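You operate a simulated robot arm through the tools that you are given. There is no shell and no other tool. Be economical: measure what you need, move in short steps, check, and stop when the job is done.

The job below is to be done with a simulated robot arm. You get a single attempt, and the scene is never put back.

## Task
Put the blue stop plug from the top of the trolley on top of the stair end plate and the white stop plug on the length card.
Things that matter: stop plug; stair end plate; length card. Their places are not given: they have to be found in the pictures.

Only the result counts: the job must be done as asked and must still hold three seconds after the hand-in. Knocking over, shifting, dropping, spilling or breaking anything else fails it.

## Robot
A 7-joint arm with a two-finger parallel gripper, fixed in place. Base frame: the origin is at the foot of the arm, x ahead of it, y to its left, z up; the work surface is at about z = 0. Units: cm, degrees, N and s.
With the tool pointing down near the work surface it reaches from about 22 to 58 cm from the base axis. Its first joint turns from -66.0 to 66.0 degrees. Payload 2.5 kg.
The tool frame sits at the grasp point between the pads (the TCP): z along the fingers, y along the line on which they close. The tips reach 2.3 cm beyond it. The gripper opens to 9.4 cm. The fingers are 3.8 cm wide and 1 cm thick; the gripper's body (5.4 by 9.6 cm) begins 3.9 cm behind the TCP.
Orientation is told as [roll, pitch, yaw] about the base's x, y, z axes, in that order, counted from this pose: with the fingers straight down and closing along the base's y, the tool's x points along the base's -x, its y along +y and its z along -z.

## Interface
- The arm moves only by the tool servo_tool. Its argument "deltas" is a list of rows, each a list of 7 numbers: the turn, a rotation vector about the tool's x, y, z in degrees, then the shift along the tool's x, y, z in cm, then the gripper command, from -1 (shut) to 1 (fully open), values between in proportion. In form: [[wx, wy, wz, dx, dy, dz, fingers], ...]. A call has 1 to 10 rows; each row is the pose to reach, as a shift and turn from the pose commanded when the call began, along the tool's axes at that moment. Each row takes 0.2 s and may step no farther than 5 cm and 8.6 degrees from the row before; otherwise, or with a gripper value out of range, the whole call is refused. A pose out of reach is approached as far as the arm can. The call stops where the force on the tool passes 40 N (or 10 N more than at its start, if that is more) or the arm is blocked; 0.2 s more then pass. Each finger travels about 10.8 cm/s and halts on what it meets, pressing with about 27 N; the grip force reading is that of the motor and also rises with nothing between the fingers. The clock runs only during rows and for 0.2 s after the last one: add rows that repeat a pose to give the fingers time. It gives the time, the measured TCP pose, the force on the tool (base axes), the opening and the grip force at its end, in the units of the frame above (readings bear some noise).
- Cameras (640 x 400 px; columns grow to the right, rows downward): "scene" is fixed at [10.14, -39.46, 56.45]; the picture's right is [0.93, -0.37, 0.00], its down [-0.17, -0.44, -0.88] and it looks along [0.32, 0.82, -0.47] (base axes); focal length 334 px, centre (320, 200). "wrist" rides on the gripper at [-3.9, 0, -4.4] in the tool frame; the picture's right is [0.00, -1.00, 0.00], its down [0.97, 0.00, -0.24] and it looks along [0.24, 0.00, 0.97] (tool axes); focal length 218 px, centre (320, 200).
- capture(camera): a new picture of that camera. It takes no simulated time.
- measure_at(camera, pixels): for up to 12 pixels [column, row] of the newest picture of that camera ("zoom" is the newest enlarged one), the place [x, y, z] in the base frame of the surface seen there, good to about 0.2 cm, but the place of the scene camera against the robot may be out by one fixed shift of up to 1.2 cm in any direction. It takes no simulated time.
- close_up(camera, box): a new picture of the part [left, top, right, bottom] of that camera's present view, enlarged. It takes no simulated time.
- close_job(): hands the job in; it is judged then, once.

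Go step by step. Measure first, check grasps and placings, and put right what went wrong. The budget is 60 turns and 26 pictures, counting those below and the enlarged ones. Unless the task says otherwise, let go and move clear before handing in, and close with one line.

The tools are called after "Request:" as name(argument=value, ...) on one line, values as JSON. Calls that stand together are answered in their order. servo_tool: Moves the arm, as the interface text tells. Its arguments: {"type":"object","properties":{"deltas":{"type":"array","items":{"type":"array","items":{"type":"number"}}}},"required":["deltas"]} The other tools are called the same way: capture (camera) takes a picture; measure_at (camera, pixels) gives the place of the surface under pixels of a picture; close_up (camera, box) takes an enlarged picture of a part of a camera's view; close_job () hands the job in.

At the start:

```text
time_s: 0.0
ee_pos: [38.1, 20.29, 28.63]
tcp_rot: [0.0, -0.1, 0.0]
wrist_force: [-0.4, -0.2, -0.2]
opening: 9.38
gripper_force: 0.1
```

scene: 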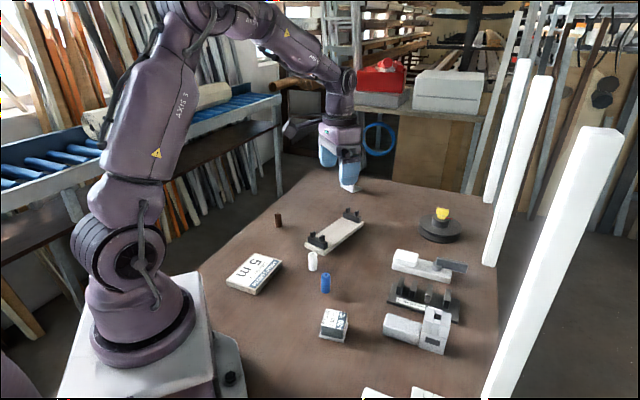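
wrist: 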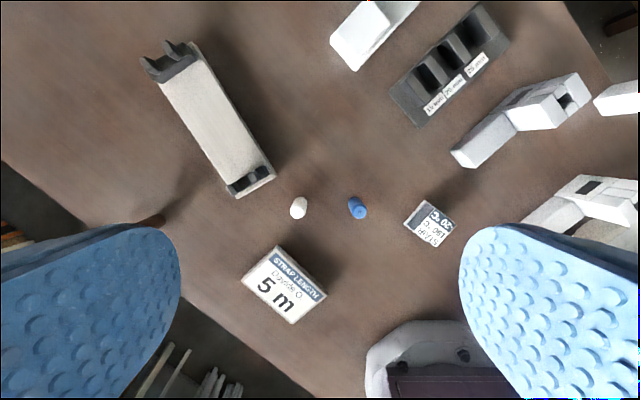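

The wrist picture shows a white plug (299,208), a blue plug (357,208), a "STRAP LENGTH 5 m" card (285,285) and a small lettered block (430,223). I'll enlarge these to tell which is the stair end plate.

Request:
close_up(camera="scene", box=[220, 200, 380, 350])

Request:
close_up(camera="wrist", box=[380, 0, 640, 260])

Request:
close_up(camera="scene", box=[360, 190, 500, 400])

```text
2.67 times, centred on (300, 275) of scene
```

zoom: 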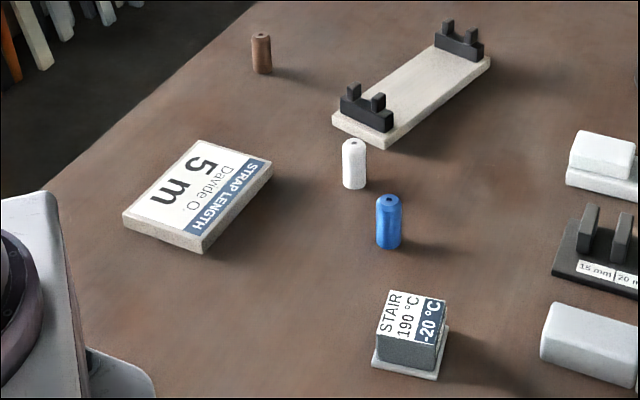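

```text
1.54 times, centred on (510, 130) of wrist
```

zoom: 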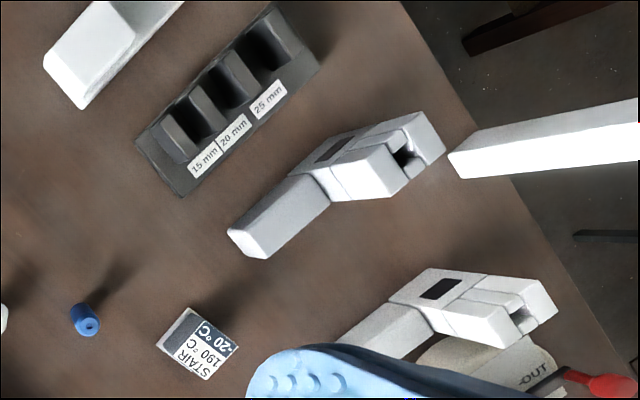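

```text
1.90 times, centred on (430, 295) of scene
```

zoom: 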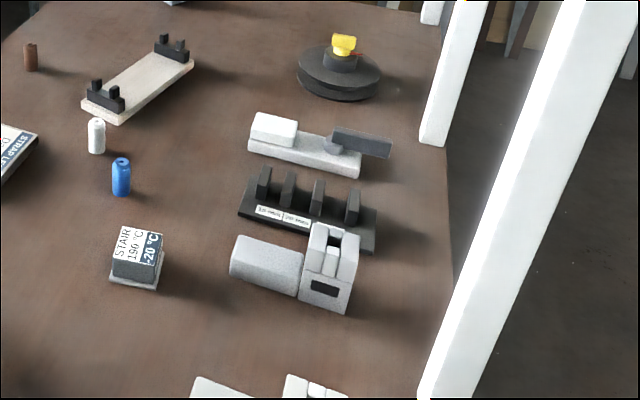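

The block at wrist (430,223) reads "STAIR", so it's the stair end plate, and the card reads "STRAP LENGTH". I'll measure the plugs and targets in the wrist view, plus plug tops and bases in the scene view.

Request:
measure_at(camera="wrist", pixels=[[302, 201], [297, 212], [353, 202], [360, 212], [424, 202], [455, 220], [435, 246], [408, 223], [277, 248], [325, 295], [293, 322], [243, 281]])

Request:
measure_at(camera="scene", pixels=[[312, 253], [313, 270], [325, 274], [326, 291], [334, 315], [335, 330], [253, 272], [245, 290]])

```text
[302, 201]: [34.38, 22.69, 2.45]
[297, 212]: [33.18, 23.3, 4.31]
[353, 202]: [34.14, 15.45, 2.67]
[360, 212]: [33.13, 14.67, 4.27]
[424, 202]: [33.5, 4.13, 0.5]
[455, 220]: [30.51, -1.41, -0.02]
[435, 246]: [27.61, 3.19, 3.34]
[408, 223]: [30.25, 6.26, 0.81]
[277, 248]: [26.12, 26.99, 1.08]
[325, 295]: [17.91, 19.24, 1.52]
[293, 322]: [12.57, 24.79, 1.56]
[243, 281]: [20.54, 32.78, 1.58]
```

```text
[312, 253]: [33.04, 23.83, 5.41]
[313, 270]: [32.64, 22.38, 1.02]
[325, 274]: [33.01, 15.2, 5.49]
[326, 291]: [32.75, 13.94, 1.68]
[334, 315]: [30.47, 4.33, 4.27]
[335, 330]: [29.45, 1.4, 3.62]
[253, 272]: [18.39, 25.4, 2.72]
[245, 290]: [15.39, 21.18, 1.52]
```

Both plugs stand about 4.3 cm tall, blue near (33.4, 14.8) and white near (33.3, 23.2). I'll move above the blue one for a better look.

Request:
servo_tool(deltas=[[0, 0, 0, 1.2, -1.4, 3.1, 1], [0, 0, 0, 2.4, -2.8, 6.2, 1], [0, 0, 0, 3.5, -4.2, 9.4, 1], [0, 0, 0, 4.7, -5.5, 12.6, 1], [0, 0, 0, 4.7, -5.5, 12.6, 1]])

Request:
capture(camera="wrist")

```text
time_s: 1.2
ee_pos: [33.31, 14.74, 16.01]
tcp_rot: [0.1, 0.1, 0.0]
wrist_force: [0.4, 0.9, -0.4]
opening: 9.43
gripper_force: 0.1
```

```text
20 pictures are left
```

wrist: 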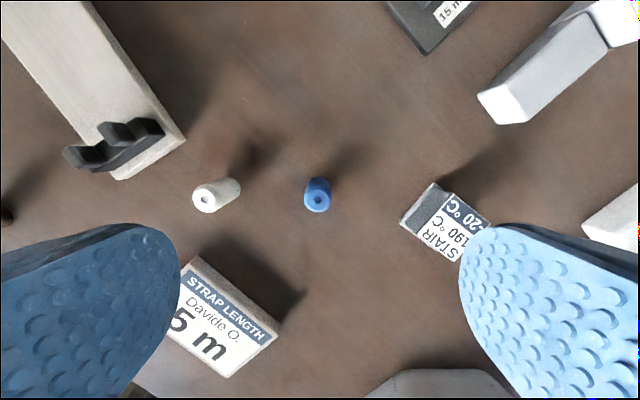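

Request:
measure_at(camera="wrist", pixels=[[309, 201], [325, 201], [317, 194], [317, 210], [197, 200], [212, 200], [204, 209], [430, 184], [403, 223], [430, 230], [450, 230], [415, 212]])

```text
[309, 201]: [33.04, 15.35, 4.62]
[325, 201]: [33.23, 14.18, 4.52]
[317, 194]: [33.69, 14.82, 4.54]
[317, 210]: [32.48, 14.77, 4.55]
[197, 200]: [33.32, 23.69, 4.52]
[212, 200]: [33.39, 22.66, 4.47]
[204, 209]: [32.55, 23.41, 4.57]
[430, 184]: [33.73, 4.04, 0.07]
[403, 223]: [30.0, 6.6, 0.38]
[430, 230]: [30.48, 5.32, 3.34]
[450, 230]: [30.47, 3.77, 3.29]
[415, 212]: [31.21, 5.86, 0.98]
```

Blue plug's top centre is (33.1, 14.8, 4.55) and the white's is (33.2, 23.2, 4.5). I'll go down over blue and shut the fingers.

Request:
servo_tool(deltas=[[0, 0, 0, 0.1, 0.05, 4, 1], [0, 0, 0, 0.2, 0.05, 8, 1], [0, 0, 0, 0.2, 0.05, 11, 1], [0, 0, 0, 0.2, 0.05, 12.8, 1], [0, 0, 0, 0.2, 0.05, 12.8, 1], [0, 0, 0, 0.2, 0.05, 12.8, -0.4], [0, 0, 0, 0.2, 0.05, 12.8, -1], [0, 0, 0, 0.2, 0.05, 12.8, -1], [0, 0, 0, 0.2, 0.05, 12.8, -1]])

```text
time_s: 3.2
ee_pos: [33.44, 14.83, 3.39]
tcp_rot: [0.0, -0.1, 0.0]
wrist_force: [-0.4, 0.7, 6.5]
opening: 2.0
gripper_force: 26.8
```

The opening is 2.0 with 26.8 N, so the blue plug is held. I'll lift it and look at the stair block from near above.

Request:
servo_tool(deltas=[[0, 0, 0, 0, 0, -3, -1], [0, 0, 0, 0, 0, -7, -1], [0, 0, 0, 0, 0, -11, -1], [0, 0, 0, 0, -3, -12, -1], [0, 0, 0, 0.5, -6, -12, -1], [0, 0, 0, 0.5, -6, -12, -1]])

Request:
capture(camera="wrist")

```text
time_s: 4.6
ee_pos: [32.5, 8.82, 15.36]
tcp_rot: [0.0, 0.0, 0.1]
wrist_force: [-1.1, -0.1, -0.8]
opening: 2.02
gripper_force: 27.0
```

```text
19 pictures are left
```

wrist: 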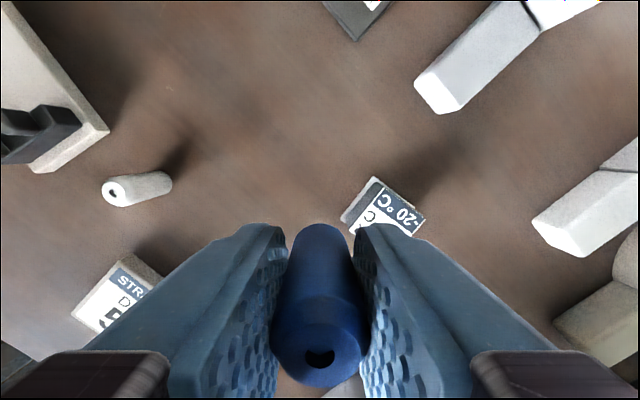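

The fingers hide part of the block at (385,210), so I'll shift back toward the base to see its whole top.

Request:
servo_tool(deltas=[[0, 0, 0, 3, -1.5, 0, -1], [0, 0, 0, 6.5, -4, 0, -1], [0, 0, 0, 6.5, -4, 0, -1]])

Request:
close_up(camera="wrist", box=[220, 50, 420, 230])

```text
time_s: 5.4
ee_pos: [25.99, 4.91, 15.16]
tcp_rot: [-0.1, 0.0, 0.1]
wrist_force: [-0.1, -0.1, 0.4]
opening: 2.04
gripper_force: 27.2
```

```text
2.22 times, centred on (320, 140) of wrist
```

zoom: 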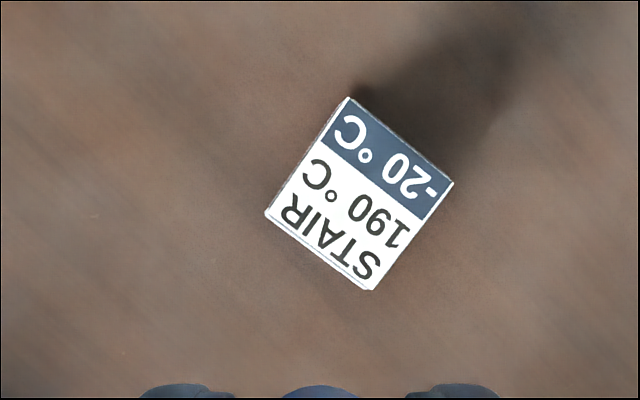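

Request:
measure_at(camera="zoom", pixels=[[348, 104], [446, 184], [374, 282], [274, 209], [361, 195]])

```text
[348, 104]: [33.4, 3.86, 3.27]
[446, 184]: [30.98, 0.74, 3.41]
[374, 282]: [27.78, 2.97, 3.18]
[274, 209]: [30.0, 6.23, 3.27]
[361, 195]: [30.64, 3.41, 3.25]
```

The stair top is centred at (30.6, 3.45) at z about 3.3, and the held plug's foot is about 3.25 below the TCP. I'll move over it and come down to just above contact.

Request:
servo_tool(deltas=[[0, 0, 0, -2.4, -0.7, 0, -1], [0, 0, 0, -4.4, -1.4, 0, -1], [0, 0, 0, -4.4, -1.4, 3, -1], [0, 0, 0, -4.4, -1.4, 6, -1], [0, 0, 0, -4.4, -1.4, 7.8, -1], [0, 0, 0, -4.4, -1.4, 8.2, -1], [0, 0, 0, -4.4, -1.4, 8.2, -1]])

Request:
close_up(camera="scene", box=[280, 260, 400, 350])

```text
time_s: 7.0
ee_pos: [30.5, 3.59, 6.92]
tcp_rot: [0.0, 0.1, 0.0]
wrist_force: [-0.2, -0.9, 3.2]
opening: 2.07
gripper_force: 27.1
```

```text
4.44 times, centred on (340, 305) of scene
```

zoom: 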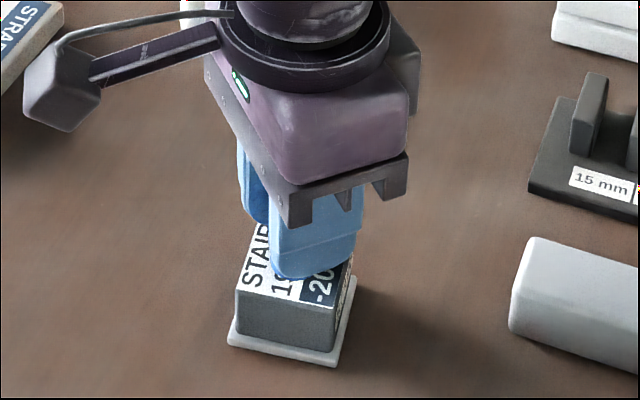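

The force is 3.2 N at z about 6.9, so contact may be near. I'll lower a few more millimetres and read the force.

Request:
servo_tool(deltas=[[0, 0, 0, 0, 0, 0.15, -1], [0, 0, 0, 0, 0, 0.15, -1]])

```text
time_s: 7.6
ee_pos: [30.41, 3.58, 6.81]
tcp_rot: [0.1, 0.0, 0.2]
wrist_force: [-3.5, 1.0, 19.5]
opening: 2.03
gripper_force: 26.7
```

The 19.5 N confirms contact. I'll ease up 1 mm, open the fingers slowly and rise clear.

Request:
servo_tool(deltas=[[0, 0, 0, 0, 0, -0.1, -1], [0, 0, 0, 0, 0, -0.12, -1], [0, 0, 0, 0, 0, -0.12, -0.4], [0, 0, 0, 0, 0, -0.12, 0.1], [0, 0, 0, 0, 0, -0.12, 0.5], [0, 0, 0, 0, 0, -0.12, 0.5], [0, 0, 0, 0, 0, -3, 0.5], [0, 0, 0, 0, 0, -7, 0.5], [0, 0, 0, 0, 0, -10, 1], [0, 0, 0, 0, 0, -10, 1]])

Request:
capture(camera="wrist")

Request:
close_up(camera="scene", box=[220, 240, 400, 350])

```text
time_s: 9.8
ee_pos: [30.6, 3.53, 16.86]
tcp_rot: [0.1, 0.0, 0.1]
wrist_force: [-0.1, -0.3, 0.6]
opening: 9.4
gripper_force: 0.0
```

```text
16 pictures are left
```

wrist: 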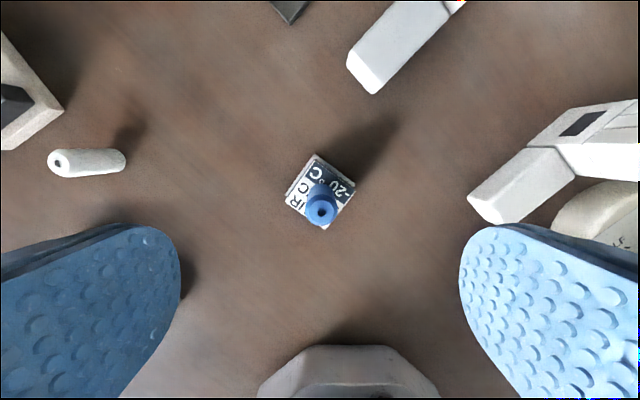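

```text
3.56 times, centred on (310, 295) of scene
```

zoom: 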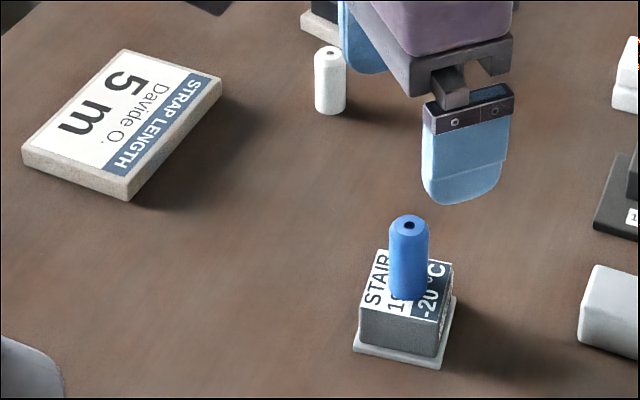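

The blue plug stands centred on the stair block (321,207). I'll move at height to above the white plug.

Request:
servo_tool(deltas=[[0, 0, 0, -0.6, 4.5, 0, 1], [0, 0, 0, -1.2, 9, 0, 1], [0, 0, 0, -1.8, 13.5, 0, 1], [0, 0, 0, -2.4, 18, 0, 1], [0, 0, 0, -2.65, 19.7, 0, 0.3], [0, 0, 0, -2.65, 19.7, 0, 0.3], [0, 0, 0, -2.65, 19.7, 0, 0.3]])

Request:
capture(camera="wrist")

```text
time_s: 11.4
ee_pos: [33.13, 23.21, 16.91]
tcp_rot: [0.1, 0.0, 0.1]
wrist_force: [0.8, 0.5, 0.0]
opening: 6.12
gripper_force: 0.1
```

```text
14 pictures are left
```

wrist: 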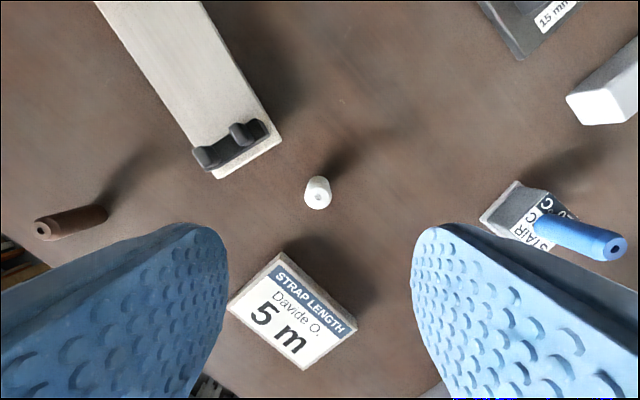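

Request:
measure_at(camera="wrist", pixels=[[310, 199], [325, 199], [318, 206], [318, 192], [220, 177], [203, 160], [280, 257], [355, 326], [303, 365], [233, 308], [292, 312], [280, 140]])

```text
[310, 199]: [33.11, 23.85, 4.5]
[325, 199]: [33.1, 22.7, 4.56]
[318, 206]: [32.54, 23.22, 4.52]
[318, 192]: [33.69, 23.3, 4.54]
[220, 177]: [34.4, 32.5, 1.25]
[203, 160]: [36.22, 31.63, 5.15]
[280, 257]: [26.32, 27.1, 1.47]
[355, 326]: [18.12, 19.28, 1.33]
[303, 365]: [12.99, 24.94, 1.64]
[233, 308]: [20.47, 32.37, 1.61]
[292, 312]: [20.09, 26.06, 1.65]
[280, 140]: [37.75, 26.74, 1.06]
```

The white plug is centred at (33.1, 23.25), and the holder corner (37.7, 26.7) is clear of the fingers. I'll descend and grip.

Request:
servo_tool(deltas=[[0, 0, 0, 0.05, 0, 4, 0.3], [0, 0, 0, 0.05, 0, 8, 0.3], [0, 0, 0, 0.05, 0, 11, 0.3], [0, 0, 0, 0.05, 0, 13.55, 0.3], [0, 0, 0, 0.05, 0, 13.55, 0.3], [0, 0, 0, 0.05, 0, 13.55, -0.4], [0, 0, 0, 0.05, 0, 13.55, -1], [0, 0, 0, 0.05, 0, 13.55, -1], [0, 0, 0, 0.05, 0, 13.55, -1]])

```text
time_s: 13.4
ee_pos: [33.08, 23.14, 3.4]
tcp_rot: [0.1, 0.0, 0.0]
wrist_force: [0.1, 1.1, 0.2]
opening: 2.08
gripper_force: 27.5
```

The white plug is gripped (2.08 opening). I'll lift it, carry it above the card's centre at (19.5, 26.0), and look.

Request:
servo_tool(deltas=[[0, 0, 0, 0, 0, -3, -1], [0, 0, 0, 0, 0, -7, -1], [0, 0, 0, 0, 0, -9, -1], [0, 0, 0, 3.5, 0.7, -9, -1], [0, 0, 0, 7, 1.4, -9, -1], [0, 0, 0, 10.5, 2.1, -9, -1], [0, 0, 0, 13.6, 2.75, -9, -1], [0, 0, 0, 13.6, 2.75, -9, -1]])

Request:
close_up(camera="scene", box=[200, 180, 380, 340])

```text
time_s: 15.2
ee_pos: [19.67, 25.72, 12.34]
tcp_rot: [0.0, -0.1, 0.0]
wrist_force: [0.7, -0.5, -0.7]
opening: 2.06
gripper_force: 27.2
```

```text
2.50 times, centred on (290, 260) of scene
```

zoom: 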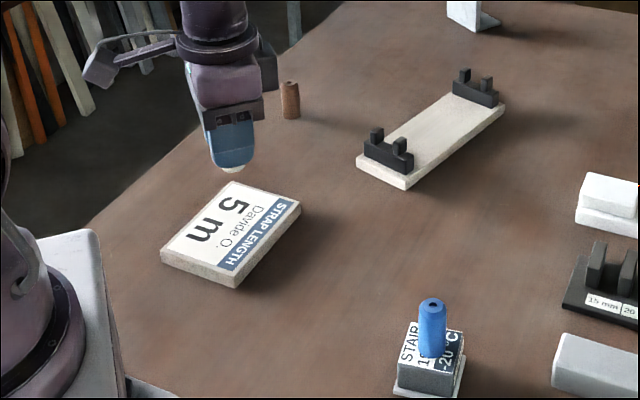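

The plug is held over the card and nothing is near. I'll lower it to just above the card's top (z about 1.65).

Request:
servo_tool(deltas=[[0, 0, 0, 0, 0, 3, -1], [0, 0, 0, 0, 0, 5.5, -1], [0, 0, 0, 0, 0, 6.8, -1], [0, 0, 0, 0, 0, 7.1, -1], [0, 0, 0, 0, 0, 7.1, -1]])

```text
time_s: 16.4
ee_pos: [19.55, 25.83, 5.35]
tcp_rot: [0.0, 0.1, 0.0]
wrist_force: [-1.3, -0.5, -0.6]
opening: 2.04
gripper_force: 27.0
```

The force is still near zero, so I'll lower further in small steps.

Request:
servo_tool(deltas=[[0, 0, 0, 0, 0, 0.12, -1], [0, 0, 0, 0, 0, 0.22, -1], [0, 0, 0, 0, 0, 0.22, -1]])

```text
time_s: 17.2
ee_pos: [19.69, 25.81, 5.11]
tcp_rot: [0.0, 0.0, 0.0]
wrist_force: [0.3, -0.4, -0.3]
opening: 2.06
gripper_force: 27.3
```

Request:
servo_tool(deltas=[[0, 0, 0, 0, 0, 0.1, -1], [0, 0, 0, 0, 0, 0.2, -1], [0, 0, 0, 0, 0, 0.2, -1]])

```text
time_s: 18.0
ee_pos: [19.55, 25.94, 4.97]
tcp_rot: [0.2, -0.2, 0.1]
wrist_force: [-2.2, -4.0, 31.4]
opening: 2.08
gripper_force: 26.9
```

Contact is firm at 31 N. I'll ease up about 1.5 mm, open slowly and rise.

Request:
servo_tool(deltas=[[0, 0, 0, 0, 0, -0.15, -1], [0, 0, 0, 0, 0, -0.15, -1], [0, 0, 0, 0, 0, -0.15, -0.4], [0, 0, 0, 0, 0, -0.15, 0], [0, 0, 0, 0, 0, -0.15, 0.3], [0, 0, 0, 0, 0, -0.15, 0.3], [0, 0, 0, 0, 0, -3, 0.3], [0, 0, 0, 0, 0, -7, 0.3], [0, 0, 0, 0, 0, -10, 0.3], [0, 0, 0, 0, 0, -10, 0.3]])

Request:
capture(camera="scene")

Request:
close_up(camera="scene", box=[200, 180, 380, 340])

```text
time_s: 20.2
ee_pos: [19.44, 25.94, 14.77]
tcp_rot: [0.0, 0.0, 0.1]
wrist_force: [0.0, -0.5, 0.6]
opening: 6.09
gripper_force: 0.1
```

```text
12 pictures are left
```

scene: 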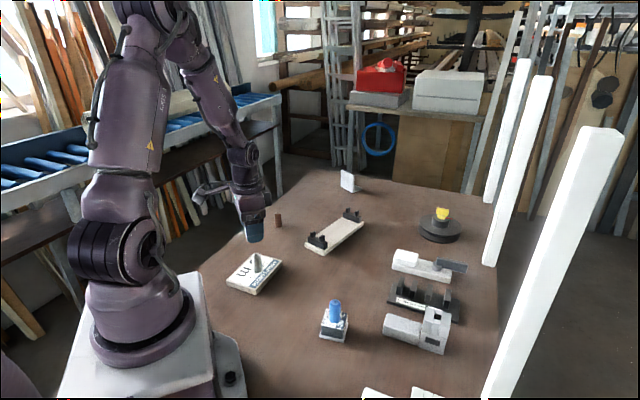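

```text
2.50 times, centred on (290, 260) of scene
```

zoom: 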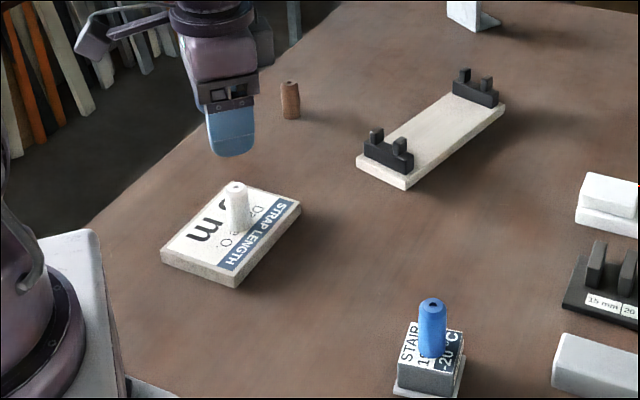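

Both plugs stand upright where asked, white on the card at zoom (237,207) and blue on the stair plate at (432,328). The hand is clear and nothing else has moved, so I'm handing in.

Request:
close_job()

```text
The job is handed in.
```

The blue stop plug stands on the stair end plate and the white one on the length card; the gripper is clear and the job is handed in.
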